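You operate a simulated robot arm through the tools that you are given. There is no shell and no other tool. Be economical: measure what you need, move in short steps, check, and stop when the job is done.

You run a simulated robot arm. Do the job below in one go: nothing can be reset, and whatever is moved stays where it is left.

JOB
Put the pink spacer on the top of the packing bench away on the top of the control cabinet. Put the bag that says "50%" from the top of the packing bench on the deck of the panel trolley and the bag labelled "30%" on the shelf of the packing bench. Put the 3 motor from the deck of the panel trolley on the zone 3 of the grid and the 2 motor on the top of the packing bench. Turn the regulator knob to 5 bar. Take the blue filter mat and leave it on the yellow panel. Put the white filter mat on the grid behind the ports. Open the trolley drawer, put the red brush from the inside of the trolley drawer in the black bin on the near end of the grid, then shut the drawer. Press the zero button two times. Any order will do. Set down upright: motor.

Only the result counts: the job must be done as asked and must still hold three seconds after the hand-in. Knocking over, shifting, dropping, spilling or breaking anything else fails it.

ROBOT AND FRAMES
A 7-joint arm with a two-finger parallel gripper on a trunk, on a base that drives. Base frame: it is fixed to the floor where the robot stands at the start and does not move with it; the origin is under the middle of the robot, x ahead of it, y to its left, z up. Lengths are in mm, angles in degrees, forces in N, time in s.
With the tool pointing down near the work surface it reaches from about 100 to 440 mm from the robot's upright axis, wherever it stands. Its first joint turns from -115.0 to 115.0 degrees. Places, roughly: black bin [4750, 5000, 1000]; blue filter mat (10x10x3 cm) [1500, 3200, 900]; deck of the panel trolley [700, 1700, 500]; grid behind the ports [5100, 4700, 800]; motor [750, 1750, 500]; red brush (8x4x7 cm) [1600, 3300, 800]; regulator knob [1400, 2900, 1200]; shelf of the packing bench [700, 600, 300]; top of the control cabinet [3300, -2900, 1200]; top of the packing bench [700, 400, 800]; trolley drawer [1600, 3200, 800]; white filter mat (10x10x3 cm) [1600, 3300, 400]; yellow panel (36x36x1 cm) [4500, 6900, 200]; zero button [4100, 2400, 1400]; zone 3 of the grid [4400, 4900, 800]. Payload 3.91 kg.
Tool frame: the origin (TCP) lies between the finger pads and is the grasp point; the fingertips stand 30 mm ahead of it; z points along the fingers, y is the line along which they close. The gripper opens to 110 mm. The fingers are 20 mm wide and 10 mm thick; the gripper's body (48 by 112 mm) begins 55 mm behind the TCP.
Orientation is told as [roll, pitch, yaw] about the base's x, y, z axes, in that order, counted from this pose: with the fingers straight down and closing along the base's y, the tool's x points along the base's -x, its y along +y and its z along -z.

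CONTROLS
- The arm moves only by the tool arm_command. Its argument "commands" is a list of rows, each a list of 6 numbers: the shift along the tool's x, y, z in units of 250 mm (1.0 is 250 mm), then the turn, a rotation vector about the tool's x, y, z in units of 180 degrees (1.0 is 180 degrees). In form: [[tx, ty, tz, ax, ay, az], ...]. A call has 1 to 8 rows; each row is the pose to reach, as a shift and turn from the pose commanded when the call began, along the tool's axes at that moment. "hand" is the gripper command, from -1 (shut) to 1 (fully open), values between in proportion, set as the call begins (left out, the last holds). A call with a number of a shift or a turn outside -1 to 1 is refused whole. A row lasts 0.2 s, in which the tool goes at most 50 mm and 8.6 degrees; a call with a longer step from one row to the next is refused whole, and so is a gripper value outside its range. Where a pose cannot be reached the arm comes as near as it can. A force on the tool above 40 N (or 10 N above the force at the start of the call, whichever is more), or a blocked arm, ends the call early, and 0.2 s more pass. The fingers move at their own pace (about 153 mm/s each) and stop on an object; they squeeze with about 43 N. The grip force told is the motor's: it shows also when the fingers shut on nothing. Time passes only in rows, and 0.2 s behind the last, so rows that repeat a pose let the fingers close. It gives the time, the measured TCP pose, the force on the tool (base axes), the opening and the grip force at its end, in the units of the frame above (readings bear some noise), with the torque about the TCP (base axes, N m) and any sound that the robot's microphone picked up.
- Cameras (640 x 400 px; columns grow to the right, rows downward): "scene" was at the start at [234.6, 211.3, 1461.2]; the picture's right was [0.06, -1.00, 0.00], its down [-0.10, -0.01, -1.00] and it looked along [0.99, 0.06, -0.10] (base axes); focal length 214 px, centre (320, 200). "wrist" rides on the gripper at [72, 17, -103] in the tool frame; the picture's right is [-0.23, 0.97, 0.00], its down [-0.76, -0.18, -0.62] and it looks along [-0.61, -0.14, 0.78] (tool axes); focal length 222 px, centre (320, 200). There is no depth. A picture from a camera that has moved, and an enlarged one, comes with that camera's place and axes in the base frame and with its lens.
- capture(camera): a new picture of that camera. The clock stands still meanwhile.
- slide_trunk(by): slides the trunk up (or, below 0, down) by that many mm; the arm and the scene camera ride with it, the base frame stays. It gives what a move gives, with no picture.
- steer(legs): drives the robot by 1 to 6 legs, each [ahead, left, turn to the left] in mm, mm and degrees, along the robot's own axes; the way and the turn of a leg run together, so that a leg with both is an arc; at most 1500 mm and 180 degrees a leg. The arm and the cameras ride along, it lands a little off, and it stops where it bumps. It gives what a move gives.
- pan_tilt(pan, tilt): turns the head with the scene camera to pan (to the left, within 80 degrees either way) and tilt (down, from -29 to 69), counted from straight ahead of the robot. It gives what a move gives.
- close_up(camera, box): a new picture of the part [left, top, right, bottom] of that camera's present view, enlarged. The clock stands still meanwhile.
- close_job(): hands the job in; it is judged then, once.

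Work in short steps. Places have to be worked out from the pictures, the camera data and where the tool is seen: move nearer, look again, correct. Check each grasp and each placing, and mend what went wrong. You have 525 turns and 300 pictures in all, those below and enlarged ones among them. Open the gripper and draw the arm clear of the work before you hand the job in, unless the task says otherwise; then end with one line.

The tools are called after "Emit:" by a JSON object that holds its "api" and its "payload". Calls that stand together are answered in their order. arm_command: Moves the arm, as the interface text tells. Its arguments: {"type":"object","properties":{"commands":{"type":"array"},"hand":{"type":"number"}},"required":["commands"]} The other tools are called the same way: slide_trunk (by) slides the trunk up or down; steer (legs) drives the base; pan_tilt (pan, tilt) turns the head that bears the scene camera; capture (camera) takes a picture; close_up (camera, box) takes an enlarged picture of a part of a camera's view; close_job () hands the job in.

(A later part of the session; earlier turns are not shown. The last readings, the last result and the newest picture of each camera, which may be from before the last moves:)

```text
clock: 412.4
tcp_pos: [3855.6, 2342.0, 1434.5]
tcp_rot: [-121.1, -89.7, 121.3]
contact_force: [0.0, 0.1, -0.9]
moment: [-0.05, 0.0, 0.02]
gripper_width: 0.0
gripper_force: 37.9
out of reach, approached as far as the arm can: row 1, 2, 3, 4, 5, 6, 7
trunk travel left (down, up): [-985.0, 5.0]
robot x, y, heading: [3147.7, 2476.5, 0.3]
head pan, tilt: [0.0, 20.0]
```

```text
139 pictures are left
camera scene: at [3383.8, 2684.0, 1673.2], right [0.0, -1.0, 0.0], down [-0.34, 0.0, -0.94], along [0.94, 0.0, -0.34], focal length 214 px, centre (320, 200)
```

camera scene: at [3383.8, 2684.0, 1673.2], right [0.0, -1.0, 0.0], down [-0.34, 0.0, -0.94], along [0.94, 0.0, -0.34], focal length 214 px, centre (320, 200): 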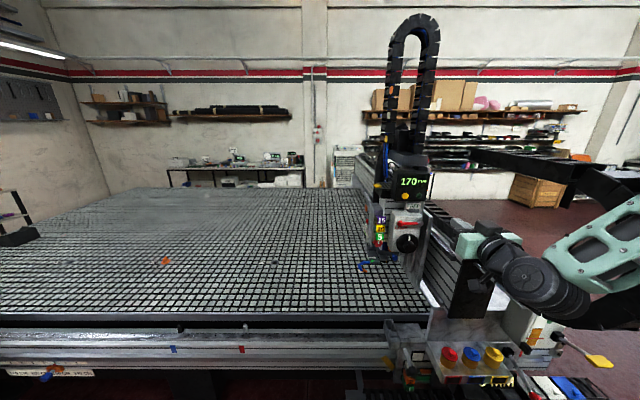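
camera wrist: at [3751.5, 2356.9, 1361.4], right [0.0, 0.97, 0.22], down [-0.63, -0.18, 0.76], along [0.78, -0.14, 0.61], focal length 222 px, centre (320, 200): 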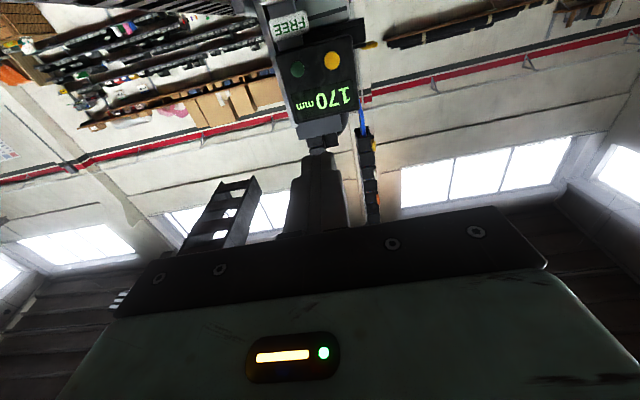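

The hand is horizontal. I enlarge the display box in both cameras to read button labels.

Emit:
{"api": "close_up", "payload": {"camera": "wrist", "box": [260, 0, 400, 150]}}

Emit:
{"api": "close_up", "payload": {"camera": "scene", "box": [375, 165, 445, 215]}}

```text
2.67 times, centred on (330, 75) of wrist
camera zoom: at [3751.5, 2356.9, 1361.4], right [0.0, 0.97, 0.22], down [-0.63, -0.18, 0.76], along [0.78, -0.14, 0.61], focal length 592 px, centre (293, 533)
```

zoom: 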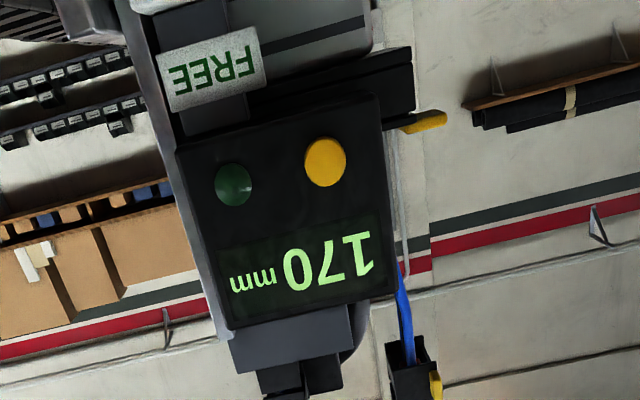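

```text
8.00 times, centred on (410, 190) of scene
camera zoom: at [3383.8, 2684.0, 1673.2], right [0.0, -1.0, 0.0], down [-0.34, 0.0, -0.94], along [0.94, 0.0, -0.34], focal length 1716 px, centre (-400, 280)
```

zoom: 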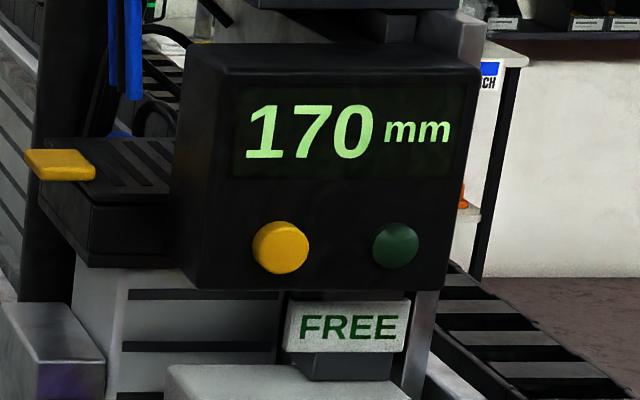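

The yellow push button is at about (4142,2365,1413) (the green one looks like a lamp). I drive ahead 200 mm and look again.

Emit:
{"api": "steer", "payload": {"legs": [[200, 0, -0.3]]}}

Emit:
{"api": "capture", "payload": {"camera": "wrist"}}

Emit:
{"api": "capture", "payload": {"camera": "scene"}}

```text
clock: 413.9
tcp_pos: [4051.4, 2338.7, 1434.3]
tcp_rot: [-114.1, -89.7, 113.9]
contact_force: [-0.6, 0.3, 0.0]
moment: [0.0, 0.01, 0.0]
gripper_width: 0.0
gripper_force: 37.9
trunk travel left (down, up): [-985.0, 5.0]
robot x, y, heading: [3347.8, 2480.5, 0.1]
head pan, tilt: [0.0, 20.0]
```

```text
136 pictures are left
camera wrist: at [3948.9, 2355.2, 1361.8], right [0.0, 0.97, 0.22], down [-0.63, -0.17, 0.76], along [0.78, -0.14, 0.61], focal length 222 px, centre (320, 200)
```

wrist: 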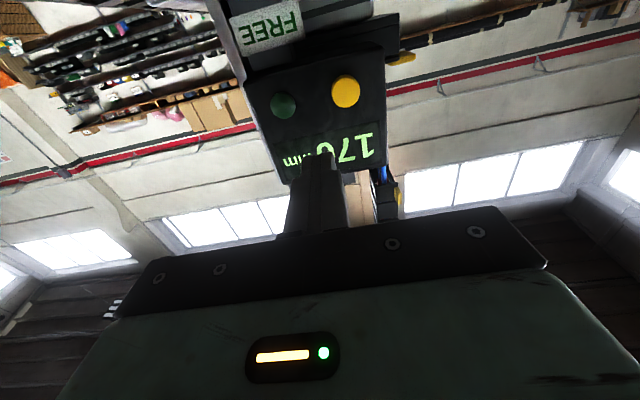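

```text
135 pictures are left
camera scene: at [3582.4, 2683.9, 1673.3], right [0.0, -1.0, 0.0], down [-0.34, 0.0, -0.94], along [0.94, 0.0, -0.34], focal length 214 px, centre (320, 200)
```

scene: 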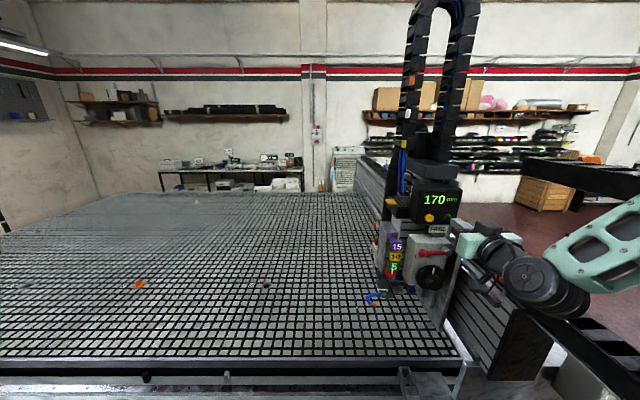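

Button ≈(4150,2365,1411). I shift the fingertips in line and approach to about 20 mm in front of it.

Emit:
{"api": "arm_command", "payload": {"commands": [[0.05, 0.05, 0, 0, 0, 0], [0.092, 0.104, 0.05, 0, 0, 0], [0.092, 0.104, 0.12, 0, 0, 0], [0.092, 0.104, 0.18, 0, 0, 0], [0.092, 0.104, 0.18, 0, 0, 0]]}}

Emit:
{"api": "capture", "payload": {"camera": "wrist"}}

Emit:
{"api": "close_up", "payload": {"camera": "scene", "box": [390, 180, 490, 260]}}

```text
clock: 415.1
tcp_pos: [4097.2, 2365.9, 1411.8]
tcp_rot: [-111.6, -89.8, 111.5]
contact_force: [0.3, 0.4, 0.1]
moment: [-0.01, 0.03, 0.0]
gripper_width: 0.1
gripper_force: 37.9
trunk travel left (down, up): [-985.0, 5.0]
robot x, y, heading: [3345.1, 2477.6, -0.2]
head pan, tilt: [0.0, 20.0]
```

```text
134 pictures are left
camera wrist: at [3994.3, 2381.5, 1339.3], right [0.0, 0.97, 0.22], down [-0.62, -0.17, 0.76], along [0.78, -0.14, 0.61], focal length 222 px, centre (320, 200)
```

wrist: 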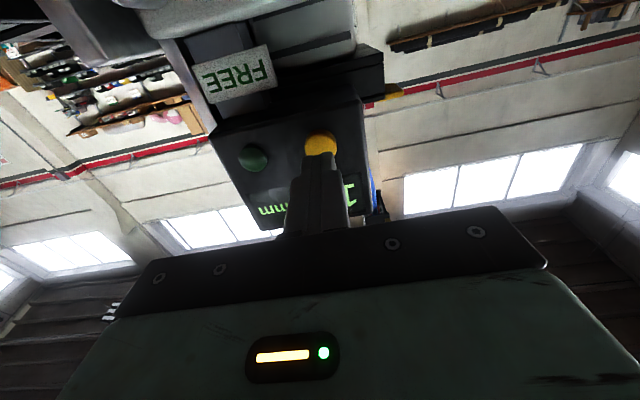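

```text
5.00 times, centred on (440, 220) of scene
camera zoom: at [3582.8, 2683.9, 1673.2], right [0.0, -1.0, 0.0], down [-0.34, 0.0, -0.94], along [0.94, 0.0, -0.34], focal length 1072 px, centre (-280, 100)
```

zoom: 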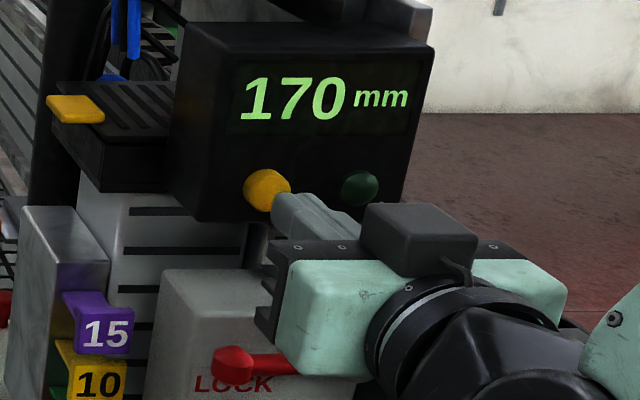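

Aligned. I press forward in small steps until the force stops it.

Emit:
{"api": "arm_command", "payload": {"commands": [[0, 0, 0.03, 0, 0, 0], [0, 0, 0.05, 0, 0, 0], [0, 0, 0.065, 0, 0, 0], [0, 0, 0.08, 0, 0, 0], [0, 0, 0.095, 0, 0, 0], [0, 0, 0.11, 0, 0, 0], [0, 0, 0.125, 0, 0, 0], [0, 0, 0.14, 0, 0, 0]]}}

Emit:
{"api": "close_up", "payload": {"camera": "scene", "box": [390, 180, 490, 260]}}

```text
clock: 416.9
tcp_pos: [4122.8, 2364.2, 1411.2]
tcp_rot: [-85.1, -89.7, 84.9]
contact_force: [-24.8, -1.2, 3.4]
moment: [-0.03, -0.1, 0.02]
gripper_width: 0.2
gripper_force: 37.9
trunk travel left (down, up): [-985.0, 5.0]
robot x, y, heading: [3343.9, 2481.2, 0.0]
head pan, tilt: [0.0, 20.0]
heard: click
stopped in row 8: the force on the tool passed its limit (the readings are from after the stop); the commanded pose is now the measured one
```

```text
5.00 times, centred on (440, 220) of scene
camera zoom: at [3577.1, 2683.6, 1674.1], right [0.0, -1.0, 0.0], down [-0.34, 0.0, -0.94], along [0.94, 0.0, -0.34], focal length 1072 px, centre (-280, 100)
```

zoom: 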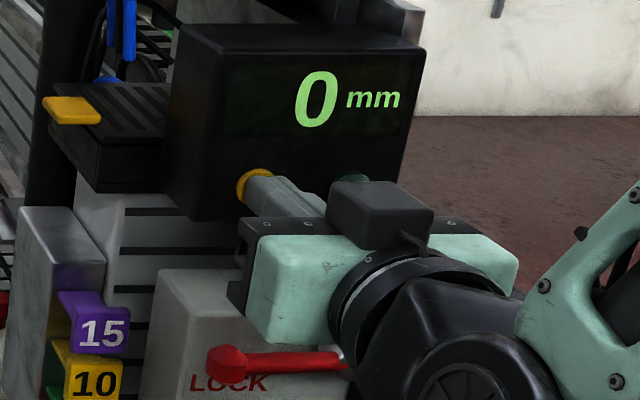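

One click, the display shows 0. I retract 25 mm and press a second time.

Emit:
{"api": "arm_command", "payload": {"commands": [[0, 0, -0.03, 0, 0, 0], [0, 0, -0.07, 0, 0, 0], [0, 0, -0.1, 0, 0, 0], [0, 0, -0.1, 0, 0, 0]]}}

Emit:
{"api": "arm_command", "payload": {"commands": [[0, 0, 0.04, 0, 0, 0], [0, 0, 0.065, 0, 0, 0], [0, 0, 0.08, 0, 0, 0], [0, 0, 0.09, 0, 0, 0], [0, 0, 0.1, 0, 0, 0], [0, 0, 0.11, 0, 0, 0], [0, 0, 0.12, 0, 0, 0], [0, 0, 0.13, 0, 0, 0]]}}

```text
clock: 417.9
tcp_pos: [4103.1, 2363.2, 1410.5]
tcp_rot: [-73.7, -89.7, 73.6]
contact_force: [-0.4, -0.4, -0.9]
moment: [0.02, 0.0, 0.03]
gripper_width: 0.0
gripper_force: 37.5
trunk travel left (down, up): [-985.0, 5.0]
robot x, y, heading: [3345.2, 2476.4, -0.2]
head pan, tilt: [0.0, 20.0]
```

```text
clock: 419.2
tcp_pos: [4126.0, 2364.4, 1409.8]
tcp_rot: [-71.9, -89.6, 71.9]
contact_force: [-31.4, 0.6, 7.7]
moment: [0.12, -0.2, 0.01]
gripper_width: 0.1
gripper_force: 37.9
trunk travel left (down, up): [-985.0, 5.0]
robot x, y, heading: [3347.8, 2474.0, 0.2]
head pan, tilt: [0.0, 20.0]
heard: click
stopped in row 6: the force on the tool passed its limit (the readings are from after the stop); the commanded pose is now the measured one
```

Second click heard. I retract and drive back clear, then bring the hand upright.

Emit:
{"api": "arm_command", "payload": {"commands": [[0, 0, -0.04, 0, 0, 0], [0, 0, -0.1, 0, 0, 0], [0, 0, -0.18, 0, 0, 0]]}}

Emit:
{"api": "steer", "payload": {"legs": [[-400, 0, 0]]}}

Emit:
{"api": "arm_command", "payload": {"commands": [[0, 0, -0.02, 0, 0.0417, 0], [0.05, 0, -0.06, 0, 0.0833, 0], [0.1, 0, -0.1, 0, 0.125, 0], [0.15, 0, -0.14, 0, 0.1667, 0], [0.2, 0, -0.18, 0, 0.2083, 0], [0.25, 0, -0.22, 0, 0.25, 0], [0.3, 0, -0.26, 0, 0.29, 0], [0.35, 0, -0.3, 0, 0.333, 0]], "hand": 0}}

Emit:
{"api": "close_up", "payload": {"camera": "scene", "box": [360, 140, 460, 220]}}

```text
clock: 420.0
tcp_pos: [4085.4, 2365.2, 1407.1]
tcp_rot: [-52.6, -89.6, 52.7]
contact_force: [-0.1, 0.4, 0.8]
moment: [0.02, -0.03, 0.0]
gripper_width: 0.0
gripper_force: 37.5
trunk travel left (down, up): [-985.0, 5.0]
robot x, y, heading: [3350.5, 2480.0, -0.1]
head pan, tilt: [0.0, 20.0]
```

```text
clock: 422.5
tcp_pos: [3680.1, 2362.0, 1407.5]
tcp_rot: [-54.7, -89.6, 54.2]
contact_force: [0.3, -0.1, 0.4]
moment: [-0.01, 0.0, 0.01]
gripper_width: 0.0
gripper_force: 37.4
trunk travel left (down, up): [-985.0, 5.0]
robot x, y, heading: [2941.8, 2476.4, -0.2]
head pan, tilt: [0.0, 20.0]
```

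```text
clock: 424.3
tcp_pos: [3604.1, 2361.5, 1322.0]
tcp_rot: [-0.4, -29.7, -0.2]
contact_force: [0.3, 0.1, -0.3]
moment: [0.01, 0.01, 0.0]
gripper_width: 55.3
gripper_force: 0.1
trunk travel left (down, up): [-985.0, 5.0]
robot x, y, heading: [2944.5, 2479.8, -0.1]
head pan, tilt: [0.0, 20.0]
```

```text
5.00 times, centred on (410, 180) of scene
camera zoom: at [3179.0, 2683.2, 1673.3], right [0.0, -1.0, 0.0], down [-0.34, 0.0, -0.94], along [0.94, 0.0, -0.34], focal length 1072 px, centre (-130, 300)
```

zoom: 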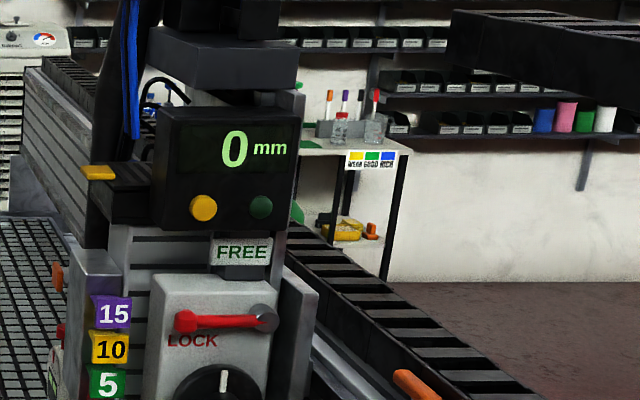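

The display reads 0. I finish uprighting the hand, then head for the trolley drawer.

Emit:
{"api": "arm_command", "payload": {"commands": [[0.1, 0, -0.06, 0, 0.041, 0], [0.2, 0, -0.12, 0, 0.083, 0], [0.31, 0, -0.18, 0, 0.124, 0], [0.416, 0, -0.24, 0, 0.165, 0], [0.416, 0, -0.24, 0, 0.165, 0]]}}

Emit:
{"api": "steer", "payload": {"legs": [[-300, 0, 0], [0, 500, 0], [0, 0, 180]]}}

Emit:
{"api": "slide_trunk", "payload": {"by": -345}}

Emit:
{"api": "pan_tilt", "payload": {"pan": 0, "tilt": 35}}

Emit:
{"api": "capture", "payload": {"camera": "scene"}}

```text
clock: 425.5
tcp_pos: [3486.1, 2362.5, 1320.2]
tcp_rot: [-0.4, 0.0, -0.5]
contact_force: [-0.2, -0.4, -0.6]
moment: [0.02, -0.02, -0.02]
gripper_width: 55.2
gripper_force: 0.0
trunk travel left (down, up): [-985.0, 5.0]
robot x, y, heading: [2942.5, 2480.0, -0.4]
head pan, tilt: [0.0, 20.0]
```

```text
clock: 437.5
tcp_pos: [2101.5, 3087.0, 1319.8]
tcp_rot: [-0.3, -0.1, -179.2]
contact_force: [0.2, 0.7, 0.3]
moment: [-0.01, 0.0, 0.01]
gripper_width: 54.9
gripper_force: 0.1
trunk travel left (down, up): [-985.0, 5.0]
robot x, y, heading: [2648.2, 2984.0, -179.3]
head pan, tilt: [0.0, 20.0]
```

```text
clock: 440.9
tcp_pos: [2100.8, 3086.3, 975.3]
tcp_rot: [-0.2, -0.1, -179.2]
contact_force: [0.3, 0.7, -0.2]
moment: [0.01, 0.01, -0.05]
gripper_width: 55.3
gripper_force: 0.0
trunk travel left (down, up): [-640.0, 350.0]
robot x, y, heading: [2647.3, 2981.7, -178.9]
head pan, tilt: [0.0, 20.0]
```

```text
clock: 441.7
tcp_pos: [2100.7, 3088.3, 973.9]
tcp_rot: [-0.3, -0.2, -179.2]
contact_force: [-0.2, -0.3, -0.6]
moment: [0.04, 0.03, 0.01]
gripper_width: 55.0
gripper_force: 0.0
trunk travel left (down, up): [-640.0, 350.0]
robot x, y, heading: [2649.9, 2981.7, -179.0]
head pan, tilt: [0.0, 35.0]
```

```text
130 pictures are left
camera scene: at [2421.6, 2774.2, 1304.5], right [-0.01, 1.0, 0.0], down [0.57, 0.01, -0.82], along [-0.82, -0.01, -0.57], focal length 214 px, centre (320, 200)
```

scene: 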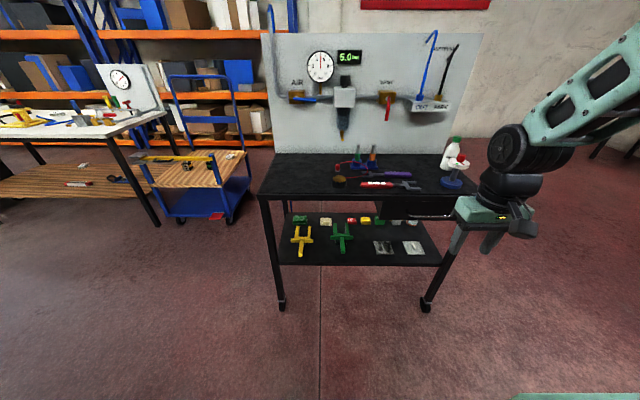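

I enlarge the drawer and the shelf below.

Emit:
{"api": "close_up", "payload": {"camera": "scene", "box": [320, 180, 480, 280]}}

```text
4.00 times, centred on (400, 230) of scene
camera zoom: at [2421.6, 2774.2, 1304.5], right [-0.01, 1.0, 0.0], down [0.57, 0.01, -0.82], along [-0.82, -0.01, -0.57], focal length 858 px, centre (0, 80)
```

zoom: 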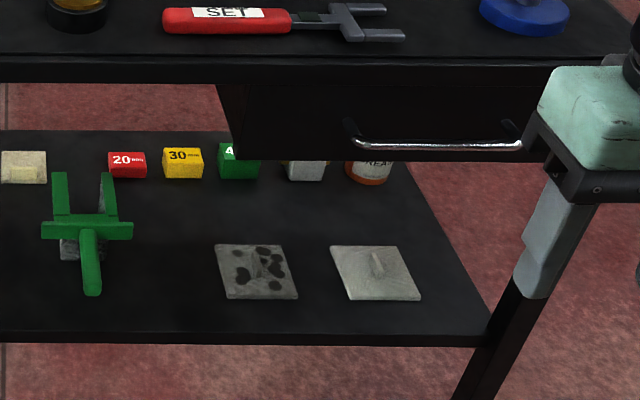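

Handle bar is at roughly (1764,3195,772), standing ~35 mm off the drawer front. I drive up to it.

Emit:
{"api": "steer", "payload": {"legs": [[270, -80, -1]]}}

Emit:
{"api": "slide_trunk", "payload": {"by": -60}}

Emit:
{"api": "capture", "payload": {"camera": "wrist"}}

Emit:
{"api": "capture", "payload": {"camera": "scene"}}

```text
clock: 443.6
tcp_pos: [1830.0, 3173.7, 974.9]
tcp_rot: [-0.4, -0.1, 179.8]
contact_force: [0.2, 0.2, -0.2]
moment: [0.01, 0.01, 0.0]
gripper_width: 54.9
gripper_force: 0.0
trunk travel left (down, up): [-640.0, 350.0]
robot x, y, heading: [2375.2, 3065.6, 179.8]
head pan, tilt: [0.0, 35.0]
```

```text
clock: 444.6
tcp_pos: [1829.3, 3174.9, 915.8]
tcp_rot: [-0.2, -0.1, 179.8]
contact_force: [-0.1, -0.4, 0.1]
moment: [-0.03, -0.02, 0.0]
gripper_width: 55.0
gripper_force: 0.0
trunk travel left (down, up): [-580.0, 410.0]
robot x, y, heading: [2375.4, 3062.4, 180.1]
head pan, tilt: [0.0, 35.0]
```

```text
128 pictures are left
camera wrist: at [1901.2, 3156.7, 1018.5], right [-0.23, -0.97, -0.01], down [-0.76, 0.18, 0.63], along [-0.61, 0.15, -0.78], focal length 222 px, centre (320, 200)
```

wrist: 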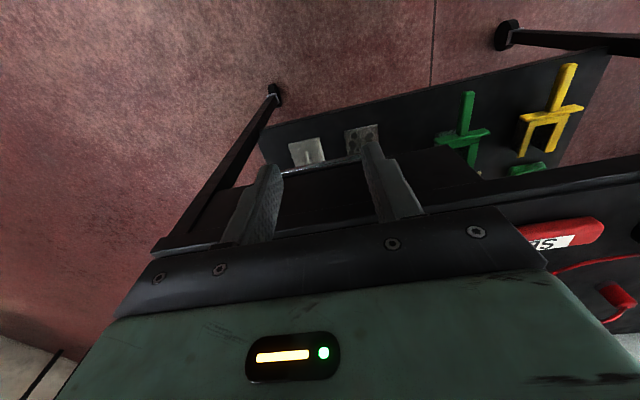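

```text
127 pictures are left
camera scene: at [2144.3, 2856.4, 1244.4], right [0.0, 1.0, 0.0], down [0.57, 0.0, -0.82], along [-0.82, 0.0, -0.57], focal length 214 px, centre (320, 200)
```

scene: 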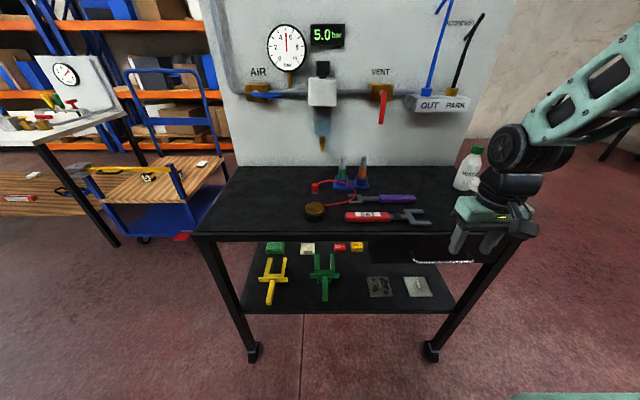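

Bar ≈(1755,3203,761). I turn the hand 90° so the fingers close along x.

Emit:
{"api": "arm_command", "payload": {"commands": [[-0.01, -0.01, 0, 0, 0, 0.0417], [-0.03, -0.02, 0, 0, 0, 0.0833], [-0.04, -0.03, 0, 0, 0, 0.125], [-0.05, -0.04, 0, 0, 0, 0.1667], [-0.07, -0.05, 0, 0, 0, 0.2083], [-0.08, -0.06, 0, 0, 0, 0.25]], "hand": -0.35}}

Emit:
{"api": "arm_command", "payload": {"commands": [[0, 0, 0, 0, 0, 0.0417], [0, 0, 0, 0, 0, 0.0833], [0, 0, 0, 0, 0, 0.125], [0, 0, 0, 0, 0, 0.1667], [0, 0, 0, 0, 0, 0.2083], [0, 0, 0, 0, 0, 0.25]]}}

Emit:
{"api": "capture", "payload": {"camera": "wrist"}}

```text
clock: 446.0
tcp_pos: [1809.3, 3189.2, 914.6]
tcp_rot: [-0.2, -0.3, 134.7]
contact_force: [0.2, -0.4, -0.4]
moment: [0.02, 0.0, -0.01]
gripper_width: 35.6
gripper_force: 0.0
trunk travel left (down, up): [-580.0, 410.0]
robot x, y, heading: [2378.3, 3061.8, 179.9]
head pan, tilt: [0.0, 35.0]
```

```text
clock: 447.4
tcp_pos: [1809.2, 3189.2, 914.2]
tcp_rot: [0.1, -0.3, 89.7]
contact_force: [0.0, 0.2, -0.1]
moment: [0.04, 0.0, 0.01]
gripper_width: 35.9
gripper_force: 0.0
trunk travel left (down, up): [-580.0, 410.0]
robot x, y, heading: [2372.2, 3061.1, 179.8]
head pan, tilt: [0.0, 35.0]
```

```text
126 pictures are left
camera wrist: at [1791.4, 3116.2, 1018.3], right [-0.97, 0.23, 0.0], down [0.18, 0.76, 0.63], along [0.14, 0.61, -0.78], focal length 222 px, centre (320, 200)
```

wrist: 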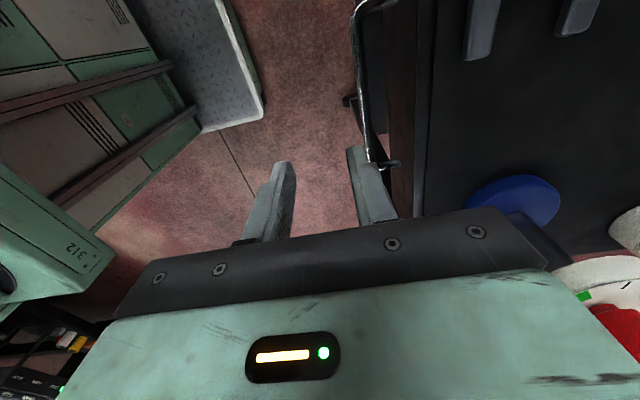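

The bar shows clearly, x≈1759. I move over it (y≈3205) and check before descending.

Emit:
{"api": "arm_command", "payload": {"commands": [[-0.032, 0.1, 0, 0, 0, 0], [-0.064, 0.2, 0.05, 0, 0, 0], [-0.064, 0.2, 0.2, 0, 0, 0], [-0.064, 0.2, 0.3, 0, 0, 0], [-0.064, 0.2, 0.3, 0, 0, 0]]}}

Emit:
{"api": "capture", "payload": {"camera": "wrist"}}

Emit:
{"api": "close_up", "payload": {"camera": "scene", "box": [380, 180, 540, 300]}}

```text
clock: 448.3
tcp_pos: [1757.1, 3206.2, 875.7]
tcp_rot: [0.9, -0.2, 89.7]
contact_force: [12.0, -1.3, 26.0]
moment: [-0.27, 0.2, 0.15]
gripper_width: 29.8
gripper_force: 0.1
trunk travel left (down, up): [-580.0, 410.0]
robot x, y, heading: [2375.1, 3059.4, 179.8]
head pan, tilt: [0.0, 35.0]
stopped in row 4: the force on the tool passed its limit (the readings are from after the stop); the commanded pose is now the measured one
```

```text
125 pictures are left
camera wrist: at [1740.7, 3133.1, 979.2], right [-0.97, 0.23, 0.02], down [0.19, 0.76, 0.62], along [0.13, 0.61, -0.78], focal length 222 px, centre (320, 200)
```

wrist: 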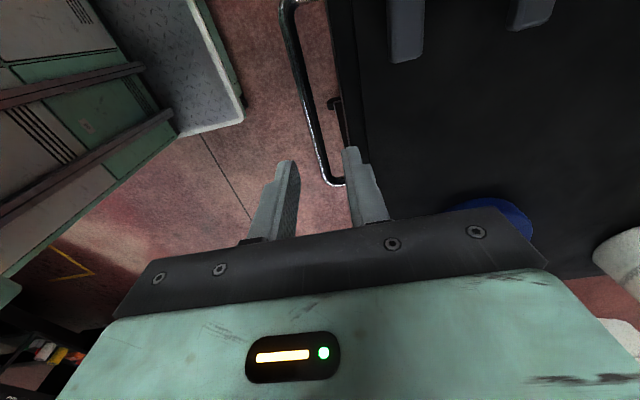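

```text
3.33 times, centred on (460, 240) of scene
camera zoom: at [2145.8, 2856.1, 1245.1], right [0.0, 1.0, 0.0], down [0.57, 0.0, -0.82], along [-0.82, 0.0, -0.57], focal length 715 px, centre (-147, 67)
```

zoom: 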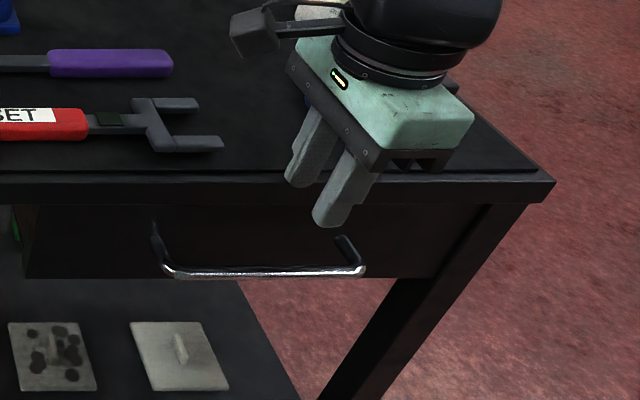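

The fingertip touched the table top (z=845), and the body would meet the table edge, so vertical gripping won't reach the bar. I'll grip it with the hand horizontal, fingers above and below the bar: lift, back off and turn the hand.

Emit:
{"api": "arm_command", "payload": {"commands": [[0, -0.02, -0.05, 0, 0, 0], [0, -0.15, -0.15, 0, 0, 0], [0, -0.3, -0.28, 0, 0, 0], [0, -0.4, -0.4, 0, 0, 0]]}}

Emit:
{"api": "steer", "payload": {"legs": [[-70, 0, 0]]}}

Emit:
{"api": "arm_command", "payload": {"commands": [[0, 0, 0, -0.0417, 0, 0], [0, 0, 0, -0.0833, 0, 0], [0, 0, 0, -0.125, 0, 0], [0, 0, 0, -0.1667, 0, 0], [0, 0, 0, -0.2083, 0, 0], [0, 0, 0, -0.25, 0, 0]]}}

Emit:
{"api": "arm_command", "payload": {"commands": [[0, 0, 0, -0.0417, 0, 0], [0, 0, 0, -0.0833, 0, 0], [0, 0, 0, -0.125, 0, 0], [0, 0, 0, -0.1667, 0, 0], [0, 0, 0, -0.2083, 0, 0], [0, 0, 0, -0.25, 0, 0]]}}

Emit:
{"api": "capture", "payload": {"camera": "scene"}}

```text
clock: 449.3
tcp_pos: [1855.5, 3204.3, 971.2]
tcp_rot: [0.8, -0.4, 89.8]
contact_force: [-0.1, 0.7, -0.3]
moment: [-0.01, -0.04, -0.02]
gripper_width: 35.7
gripper_force: 0.1
trunk travel left (down, up): [-580.0, 410.0]
robot x, y, heading: [2372.9, 3059.3, 180.0]
head pan, tilt: [0.0, 35.0]
```

```text
clock: 450.3
tcp_pos: [1926.7, 3204.5, 971.9]
tcp_rot: [0.8, -0.2, 89.8]
contact_force: [-0.8, -0.1, 1.1]
moment: [0.0, 0.0, -0.01]
gripper_width: 35.9
gripper_force: 0.1
trunk travel left (down, up): [-580.0, 410.0]
robot x, y, heading: [2445.4, 3059.4, 179.9]
head pan, tilt: [0.0, 35.0]
```

```text
clock: 451.7
tcp_pos: [1850.2, 3212.8, 1023.3]
tcp_rot: [45.9, -0.3, 89.8]
contact_force: [0.4, 0.1, -0.1]
moment: [0.01, 0.0, -0.03]
gripper_width: 35.7
gripper_force: 0.0
out of reach, approached as far as the arm can: row 3, 4, 5, 6
trunk travel left (down, up): [-580.0, 410.0]
robot x, y, heading: [2447.7, 3059.9, 179.7]
head pan, tilt: [0.0, 35.0]
```

```text
clock: 453.1
tcp_pos: [1749.0, 3247.9, 1038.1]
tcp_rot: [90.9, -0.2, 89.8]
contact_force: [1.3, -0.7, 0.6]
moment: [-0.02, -0.08, -0.03]
gripper_width: 35.8
gripper_force: 0.0
out of reach, approached as far as the arm can: row 1, 2, 3, 4, 5, 6
trunk travel left (down, up): [-580.0, 410.0]
robot x, y, heading: [2447.7, 3060.2, 179.8]
head pan, tilt: [0.0, 35.0]
```

```text
123 pictures are left
camera scene: at [2217.1, 2856.3, 1244.6], right [0.0, 1.0, 0.0], down [0.57, 0.0, -0.82], along [-0.82, 0.0, -0.57], focal length 214 px, centre (320, 200)
```

scene: 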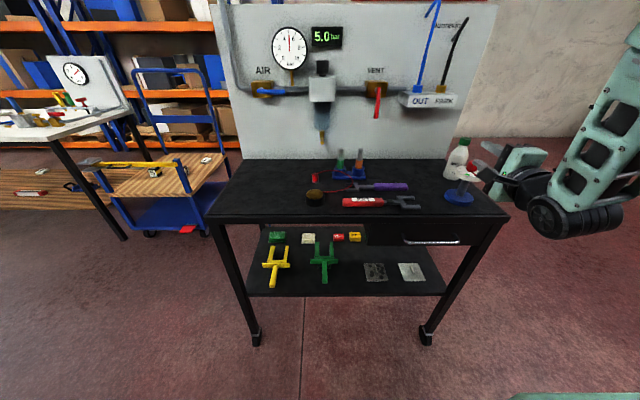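

The hand is horizontal with vertical closing. I back off 160 mm, align y, and lower the trunk to handle height.

Emit:
{"api": "steer", "payload": {"legs": [[-160, 0, 0], [0, 50, 0]]}}

Emit:
{"api": "slide_trunk", "payload": {"by": -266}}

Emit:
{"api": "capture", "payload": {"camera": "scene"}}

Emit:
{"api": "capture", "payload": {"camera": "wrist"}}

```text
clock: 455.0
tcp_pos: [1904.9, 3195.5, 1038.6]
tcp_rot: [90.9, -0.4, 89.9]
contact_force: [-0.6, -0.5, 0.6]
moment: [-0.02, -0.03, 0.0]
gripper_width: 35.9
gripper_force: 0.1
trunk travel left (down, up): [-580.0, 410.0]
robot x, y, heading: [2603.1, 3008.1, -180.1]
head pan, tilt: [0.0, 35.0]
```

```text
clock: 457.7
tcp_pos: [1905.5, 3196.3, 773.3]
tcp_rot: [90.9, -0.3, 89.9]
contact_force: [-0.4, -0.7, 1.0]
moment: [0.02, -0.03, 0.02]
gripper_width: 35.8
gripper_force: 0.2
trunk travel left (down, up): [-314.0, 676.0]
robot x, y, heading: [2602.7, 3009.4, -179.9]
head pan, tilt: [0.0, 35.0]
```

```text
122 pictures are left
camera scene: at [2374.3, 2805.6, 978.4], right [0.0, 1.0, 0.0], down [0.57, 0.0, -0.82], along [-0.82, 0.0, -0.57], focal length 214 px, centre (320, 200)
```

scene: 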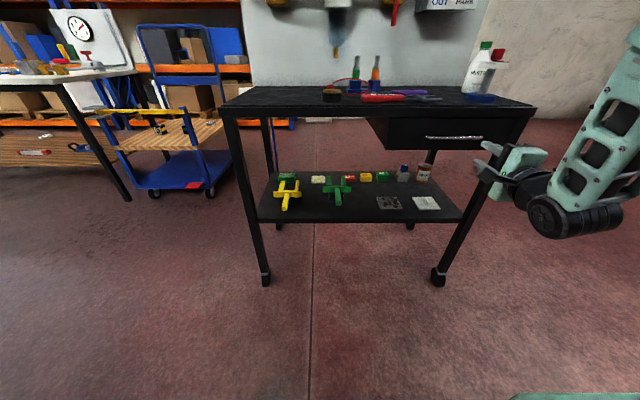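

```text
121 pictures are left
camera wrist: at [2008.4, 3122.6, 787.8], right [0.01, 0.22, 0.97], down [0.62, 0.76, -0.18], along [-0.78, 0.61, -0.13], focal length 222 px, centre (320, 200)
```

wrist: 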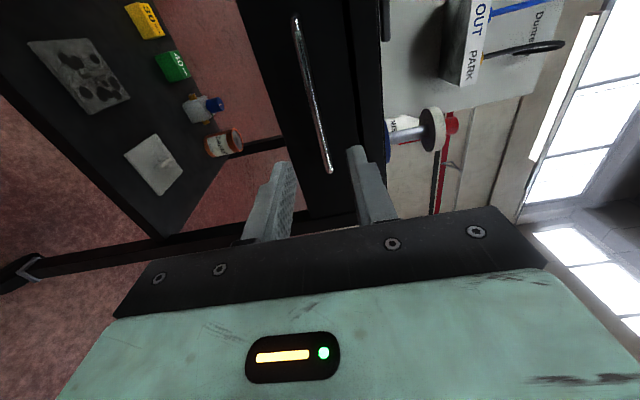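

The bar lies on the tool axis (5 mm lower). I lower 5 mm and drive ahead 135 mm onto it.

Emit:
{"api": "slide_trunk", "payload": {"by": -5}}

Emit:
{"api": "steer", "payload": {"legs": [[95, 0, 0]]}}

Emit:
{"api": "capture", "payload": {"camera": "wrist"}}

```text
clock: 458.3
tcp_pos: [1905.7, 3195.8, 767.2]
tcp_rot: [90.8, -0.3, 89.9]
contact_force: [-0.9, -0.3, -1.0]
moment: [0.02, 0.0, 0.03]
gripper_width: 35.6
gripper_force: 0.1
trunk travel left (down, up): [-309.0, 681.0]
robot x, y, heading: [2603.3, 3008.3, -180.3]
head pan, tilt: [0.0, 35.0]
```

```text
clock: 459.4
tcp_pos: [1807.1, 3194.2, 766.8]
tcp_rot: [90.9, -0.3, 90.0]
contact_force: [0.4, -0.4, 0.3]
moment: [0.0, -0.01, 0.01]
gripper_width: 35.8
gripper_force: 0.0
trunk travel left (down, up): [-309.0, 681.0]
robot x, y, heading: [2503.6, 3012.6, -179.7]
head pan, tilt: [0.0, 35.0]
```

```text
120 pictures are left
camera wrist: at [1911.5, 3121.5, 782.8], right [0.01, 0.22, 0.97], down [0.62, 0.76, -0.18], along [-0.78, 0.61, -0.13], focal length 222 px, centre (320, 200)
```

wrist: 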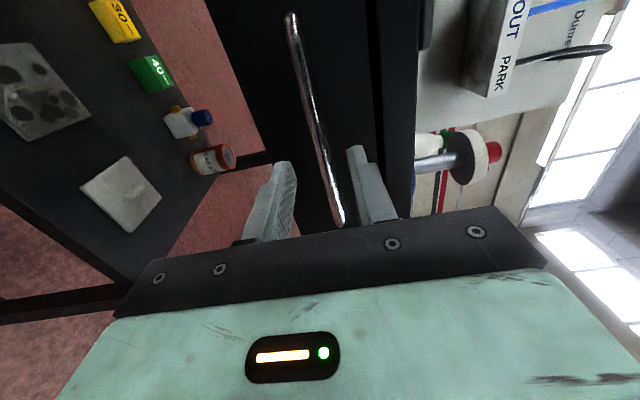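

The bar passes between the fingers. I advance 40 mm by arm, with force stop, then close.

Emit:
{"api": "arm_command", "payload": {"commands": [[0, 0, 0.06, 0, 0, 0], [0, 0, 0.12, 0, 0, 0], [0, 0, 0.16, 0, 0, 0], [0, 0, 0.16, 0, 0, 0]]}}

Emit:
{"api": "capture", "payload": {"camera": "wrist"}}

```text
clock: 460.4
tcp_pos: [1766.9, 3193.9, 767.4]
tcp_rot: [90.9, -0.1, 90.0]
contact_force: [-0.8, -0.1, -0.6]
moment: [-0.01, 0.03, 0.03]
gripper_width: 35.5
gripper_force: 0.0
trunk travel left (down, up): [-309.0, 681.0]
robot x, y, heading: [2504.1, 3008.3, -179.8]
head pan, tilt: [0.0, 35.0]
```

```text
119 pictures are left
camera wrist: at [1870.1, 3121.6, 783.8], right [0.01, 0.22, 0.97], down [0.62, 0.76, -0.18], along [-0.78, 0.61, -0.13], focal length 222 px, centre (320, 200)
```

wrist: 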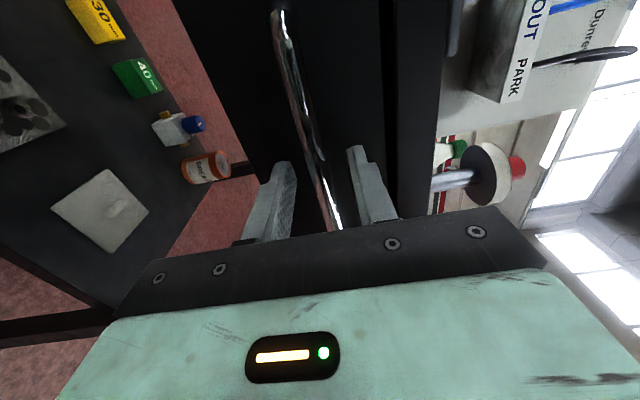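

Bar between the pads. I close.

Emit:
{"api": "arm_command", "payload": {"commands": [[0, 0, 0, 0, 0, 0], [0, 0, 0, 0, 0, 0]], "hand": -1}}

```text
clock: 461.0
tcp_pos: [1767.5, 3194.5, 770.3]
tcp_rot: [91.1, -0.2, 90.0]
contact_force: [-0.9, 0.1, 11.5]
moment: [-0.32, 0.06, 0.23]
gripper_width: 11.7
gripper_force: 45.0
trunk travel left (down, up): [-309.0, 681.0]
robot x, y, heading: [2508.3, 3014.2, -180.1]
head pan, tilt: [0.0, 35.0]
```

Gripped (12 mm bar). I pull by driving back 100 mm and look.

Emit:
{"api": "steer", "payload": {"legs": [[-100, 0, 0]]}}

Emit:
{"api": "capture", "payload": {"camera": "scene"}}

```text
clock: 462.2
tcp_pos: [1867.6, 3194.0, 771.3]
tcp_rot: [91.1, -0.3, 90.0]
contact_force: [-2.0, -7.7, 23.8]
moment: [-0.39, 0.18, -0.33]
gripper_width: 12.0
gripper_force: 44.9
trunk travel left (down, up): [-309.0, 681.0]
robot x, y, heading: [2605.3, 3007.9, -179.9]
head pan, tilt: [0.0, 35.0]
```

```text
118 pictures are left
camera scene: at [2378.1, 2805.2, 973.6], right [0.0, 1.0, 0.0], down [0.57, 0.0, -0.82], along [-0.82, 0.0, -0.57], focal length 214 px, centre (320, 200)
```

scene: 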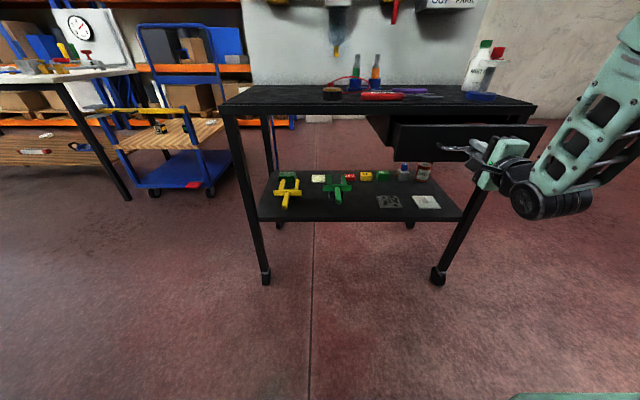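

The drawer slides open and the trolley stays. I pull 120 mm more.

Emit:
{"api": "steer", "payload": {"legs": [[-120, 0, 0]]}}

Emit:
{"api": "capture", "payload": {"camera": "scene"}}

```text
clock: 463.4
tcp_pos: [1988.3, 3194.3, 769.3]
tcp_rot: [91.2, -0.3, 90.0]
contact_force: [-1.1, 2.7, 9.5]
moment: [-0.27, 0.04, 0.34]
gripper_width: 11.8
gripper_force: 45.1
trunk travel left (down, up): [-309.0, 681.0]
robot x, y, heading: [2730.1, 3011.6, -180.0]
head pan, tilt: [0.0, 35.0]
```

```text
117 pictures are left
camera scene: at [2500.2, 2805.6, 973.6], right [0.0, 1.0, 0.0], down [0.57, 0.0, -0.82], along [-0.82, 0.0, -0.57], focal length 214 px, centre (320, 200)
```

scene: 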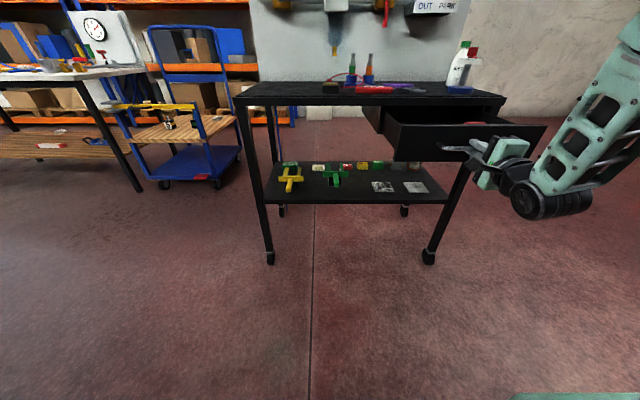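

Open by 220 mm; something red is inside. I release and back off, then raise the trunk to look in.

Emit:
{"api": "arm_command", "payload": {"commands": [[0, 0, 0, 0, 0, 0], [0, 0, 0, 0, 0, 0]], "hand": -0.3}}

Emit:
{"api": "steer", "payload": {"legs": [[-120, 0, 0]]}}

Emit:
{"api": "slide_trunk", "payload": {"by": 330}}

Emit:
{"api": "pan_tilt", "payload": {"pan": 0, "tilt": 40}}

Emit:
{"api": "capture", "payload": {"camera": "scene"}}

```text
clock: 464.0
tcp_pos: [1988.3, 3194.9, 769.5]
tcp_rot: [91.1, -0.2, 90.0]
contact_force: [0.6, -0.6, -0.8]
moment: [-0.02, 0.0, 0.0]
gripper_width: 38.6
gripper_force: 0.1
trunk travel left (down, up): [-309.0, 681.0]
robot x, y, heading: [2730.8, 3008.2, -179.7]
head pan, tilt: [0.0, 35.0]
```

```text
clock: 465.2
tcp_pos: [2109.8, 3194.4, 769.4]
tcp_rot: [91.1, -0.2, 90.0]
contact_force: [1.1, -0.2, -0.6]
moment: [-0.01, 0.02, 0.03]
gripper_width: 38.5
gripper_force: 0.0
trunk travel left (down, up): [-309.0, 681.0]
robot x, y, heading: [2849.0, 3010.6, -179.8]
head pan, tilt: [0.0, 35.0]
```

```text
clock: 468.5
tcp_pos: [2109.1, 3194.7, 1100.6]
tcp_rot: [91.2, -0.3, 90.0]
contact_force: [0.1, -0.3, -0.8]
moment: [0.01, -0.02, -0.02]
gripper_width: 38.6
gripper_force: 0.0
trunk travel left (down, up): [-639.0, 351.0]
robot x, y, heading: [2851.5, 3010.7, -180.0]
head pan, tilt: [0.0, 35.0]
```

```text
clock: 469.2
tcp_pos: [2109.7, 3194.7, 1100.5]
tcp_rot: [91.1, -0.1, 90.0]
contact_force: [0.5, 0.6, -1.0]
moment: [-0.04, -0.01, -0.02]
gripper_width: 38.6
gripper_force: 0.0
trunk travel left (down, up): [-639.0, 351.0]
robot x, y, heading: [2849.3, 3012.5, -179.8]
head pan, tilt: [0.0, 40.0]
```

```text
116 pictures are left
camera scene: at [2623.6, 2805.8, 1295.9], right [0.0, 1.0, 0.0], down [0.64, 0.0, -0.77], along [-0.77, 0.0, -0.64], focal length 214 px, centre (320, 200)
```

scene: 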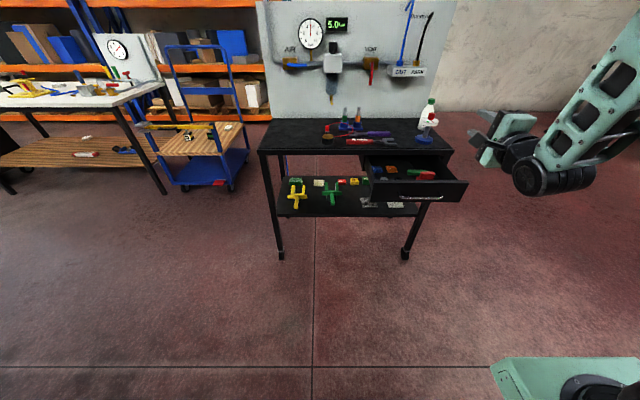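

I enlarge the open drawer.

Emit:
{"api": "close_up", "payload": {"camera": "scene", "box": [350, 145, 480, 215]}}

Emit:
{"api": "arm_command", "payload": {"commands": [[0, 0, 0, 0.0417, 0, 0], [0, 0, 0, 0.0833, 0, 0], [0, 0, 0, 0.125, 0, 0], [0, 0, 0, 0.1667, 0, 0], [0, 0, 0, 0.2083, 0, 0], [0, 0, 0, 0.25, 0, 0]]}}

Emit:
{"api": "arm_command", "payload": {"commands": [[0, 0, 0, 0.0417, 0, 0], [0, 0, 0, 0.0833, 0, 0], [0, 0, 0, 0.125, 0, 0], [0, 0, 0, 0.1667, 0, 0], [0, 0, 0, 0.2083, 0, 0], [0, 0, 0, 0.25, 0, 0]]}}

```text
4.92 times, centred on (415, 180) of scene
camera zoom: at [2623.6, 2805.8, 1295.9], right [0.0, 1.0, 0.0], down [0.64, 0.0, -0.77], along [-0.77, 0.0, -0.64], focal length 1056 px, centre (-148, 298)
```

zoom: 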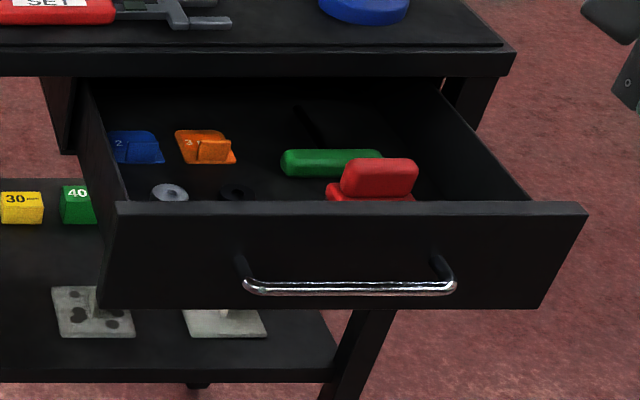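

```text
clock: 470.6
tcp_pos: [2110.3, 3194.2, 1082.1]
tcp_rot: [46.9, -0.9, 90.1]
contact_force: [0.9, -0.9, 0.5]
moment: [0.03, -0.02, -0.01]
gripper_width: 38.5
gripper_force: 0.1
out of reach, approached as far as the arm can: row 6
trunk travel left (down, up): [-639.0, 351.0]
robot x, y, heading: [2847.0, 3008.6, -179.9]
head pan, tilt: [0.0, 40.0]
```

```text
clock: 472.0
tcp_pos: [2109.8, 3193.5, 1082.8]
tcp_rot: [1.1, -0.3, 90.0]
contact_force: [-0.3, 1.0, -0.1]
moment: [-0.02, -0.01, 0.0]
gripper_width: 38.6
gripper_force: 0.1
out of reach, approached as far as the arm can: row 1
trunk travel left (down, up): [-639.0, 351.0]
robot x, y, heading: [2848.3, 3009.4, -179.8]
head pan, tilt: [0.0, 40.0]
```

The red brush stands near the drawer front at ≈(1845,3270). I retract the hand and drive closer.

Emit:
{"api": "arm_command", "payload": {"commands": [[0, -0.15, 0, 0, 0, 0], [0, -0.3, 0, 0, 0, 0], [0, -0.45, 0, 0, 0, 0], [0, -0.6, 0, 0, 0, 0], [0, -0.68, 0, 0, 0, 0]], "hand": 1}}

Emit:
{"api": "steer", "payload": {"legs": [[430, -20, 0]]}}

Emit:
{"api": "capture", "payload": {"camera": "scene"}}

Emit:
{"api": "capture", "payload": {"camera": "wrist"}}

```text
clock: 473.2
tcp_pos: [2281.8, 3192.3, 1078.1]
tcp_rot: [1.1, -0.1, 90.1]
contact_force: [-0.2, 0.5, -1.3]
moment: [0.02, -0.03, -0.01]
gripper_width: 110.0
gripper_force: 0.0
trunk travel left (down, up): [-639.0, 351.0]
robot x, y, heading: [2847.5, 3010.2, -179.8]
head pan, tilt: [0.0, 40.0]
```

```text
clock: 475.8
tcp_pos: [1849.6, 3210.8, 1078.2]
tcp_rot: [1.1, -0.2, 90.2]
contact_force: [-0.5, 0.3, -0.2]
moment: [0.0, 0.01, 0.0]
gripper_width: 110.0
gripper_force: 0.0
trunk travel left (down, up): [-639.0, 351.0]
robot x, y, heading: [2421.5, 3025.7, -180.1]
head pan, tilt: [0.0, 40.0]
```

```text
114 pictures are left
camera scene: at [2193.4, 2824.5, 1295.9], right [0.0, 1.0, 0.0], down [0.64, 0.0, -0.77], along [-0.77, 0.0, -0.64], focal length 214 px, centre (320, 200)
```

scene: 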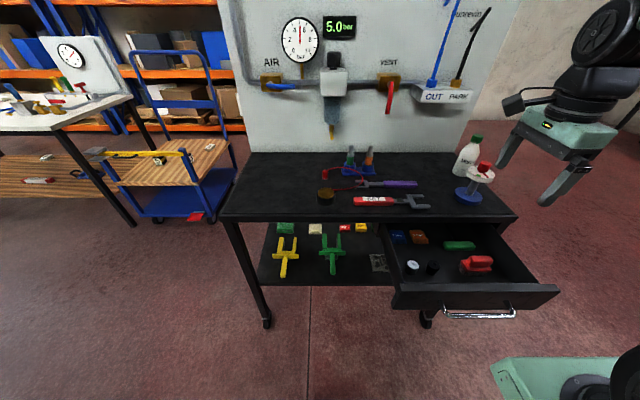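

```text
113 pictures are left
camera wrist: at [1834.4, 3137.5, 1181.7], right [-0.97, 0.22, 0.02], down [0.19, 0.76, 0.62], along [0.12, 0.61, -0.78], focal length 222 px, centre (320, 200)
```

wrist: 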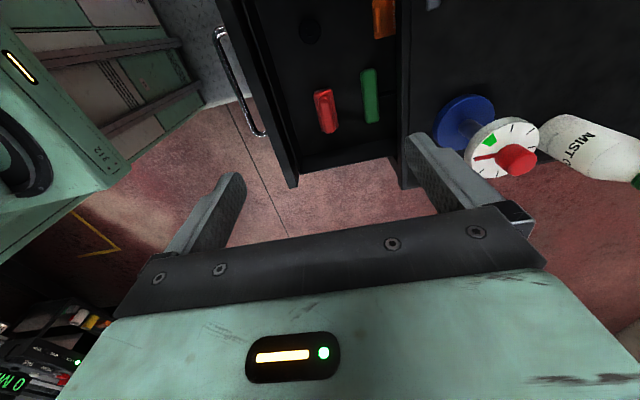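

I enlarge the brush in both views.

Emit:
{"api": "close_up", "payload": {"camera": "wrist", "box": [270, 60, 430, 160]}}

Emit:
{"api": "close_up", "payload": {"camera": "scene", "box": [400, 220, 560, 320]}}

```text
4.00 times, centred on (350, 110) of wrist
camera zoom: at [1834.4, 3137.5, 1181.7], right [-0.97, 0.22, 0.02], down [0.19, 0.76, 0.62], along [0.12, 0.61, -0.78], focal length 888 px, centre (200, 560)
```

zoom: 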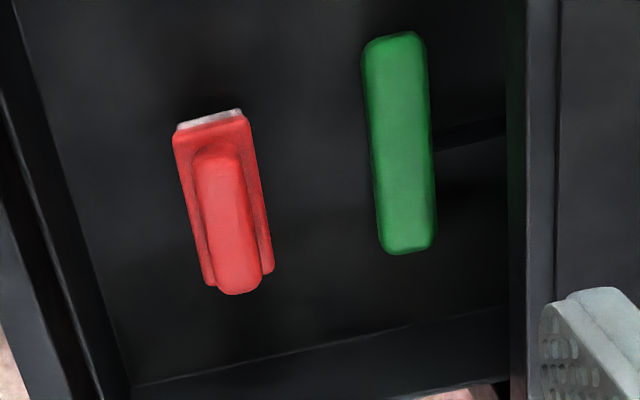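

```text
4.00 times, centred on (480, 270) of scene
camera zoom: at [2193.4, 2824.5, 1295.9], right [0.0, 1.0, 0.0], down [0.64, 0.0, -0.77], along [-0.77, 0.0, -0.64], focal length 858 px, centre (-320, -80)
```

zoom: 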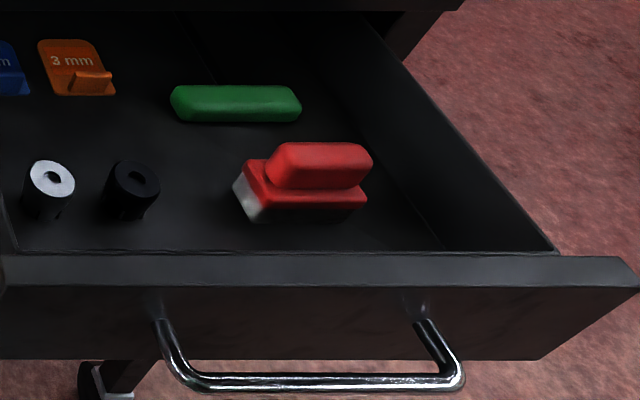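

Brush handle centre ≈(1841,3275,760), aligned with y. I lower the trunk by 110 and move above it.

Emit:
{"api": "slide_trunk", "payload": {"by": -110}}

Emit:
{"api": "arm_command", "payload": {"commands": [[-0.064, 0.009, 0.03, 0, 0, 0], [-0.128, 0.018, 0.08, 0, 0, 0], [-0.192, 0.027, 0.14, 0, 0, 0], [-0.256, 0.036, 0.22, 0, 0, 0], [-0.256, 0.036, 0.34, 0, 0, 0], [-0.256, 0.036, 0.44, 0, 0, 0], [-0.256, 0.036, 0.44, 0, 0, 0]], "hand": 0.3}}

Emit:
{"api": "capture", "payload": {"camera": "wrist"}}

```text
clock: 477.2
tcp_pos: [1849.8, 3210.8, 968.8]
tcp_rot: [1.1, -0.2, 90.1]
contact_force: [-0.5, 0.4, -0.4]
moment: [0.05, 0.02, -0.01]
gripper_width: 110.0
gripper_force: 0.1
trunk travel left (down, up): [-529.0, 461.0]
robot x, y, heading: [2419.2, 3030.6, -179.9]
head pan, tilt: [0.0, 40.0]
```

```text
clock: 478.8
tcp_pos: [1837.1, 3273.7, 857.7]
tcp_rot: [1.1, -0.2, 90.3]
contact_force: [-1.0, -0.7, -0.8]
moment: [-0.01, 0.02, 0.0]
gripper_width: 71.6
gripper_force: 0.1
trunk travel left (down, up): [-529.0, 461.0]
robot x, y, heading: [2418.4, 3026.4, -180.1]
head pan, tilt: [0.0, 40.0]
```

```text
110 pictures are left
camera wrist: at [1822.2, 3200.6, 961.0], right [-0.97, 0.22, 0.02], down [0.19, 0.76, 0.62], along [0.12, 0.61, -0.78], focal length 222 px, centre (320, 200)
```

wrist: 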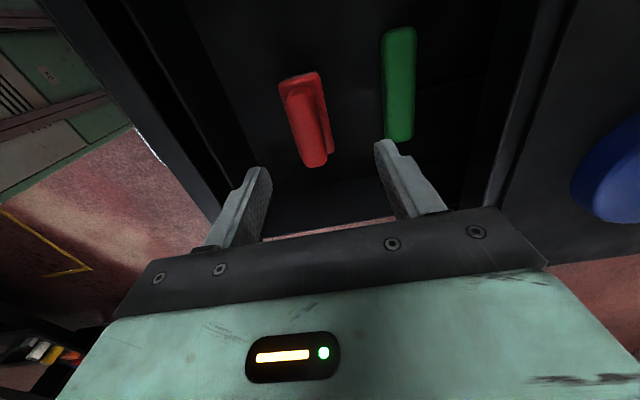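

The handle is ~11 mm to +x of the axis. I correct and descend to z≈758.

Emit:
{"api": "arm_command", "payload": {"commands": [[0, -0.044, 0.05, 0, 0, 0], [0, -0.044, 0.15, 0, 0, 0], [0, -0.044, 0.25, 0, 0, 0], [0, -0.044, 0.25, 0, 0, 0]]}}

Emit:
{"api": "capture", "payload": {"camera": "wrist"}}

```text
clock: 479.8
tcp_pos: [1848.5, 3273.5, 795.8]
tcp_rot: [1.1, -0.2, 90.2]
contact_force: [0.3, 0.0, -0.5]
moment: [0.01, 0.01, 0.03]
gripper_width: 71.5
gripper_force: 0.1
trunk travel left (down, up): [-529.0, 461.0]
robot x, y, heading: [2419.1, 3031.4, -179.7]
head pan, tilt: [0.0, 40.0]
```

```text
109 pictures are left
camera wrist: at [1834.2, 3201.2, 899.5], right [-0.97, 0.22, 0.02], down [0.19, 0.76, 0.62], along [0.12, 0.61, -0.78], focal length 222 px, centre (320, 200)
```

wrist: 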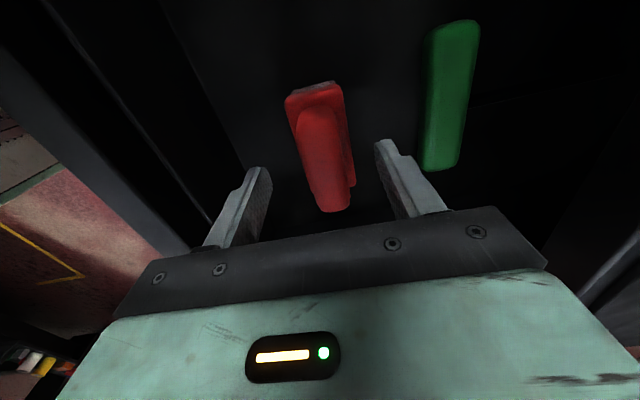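

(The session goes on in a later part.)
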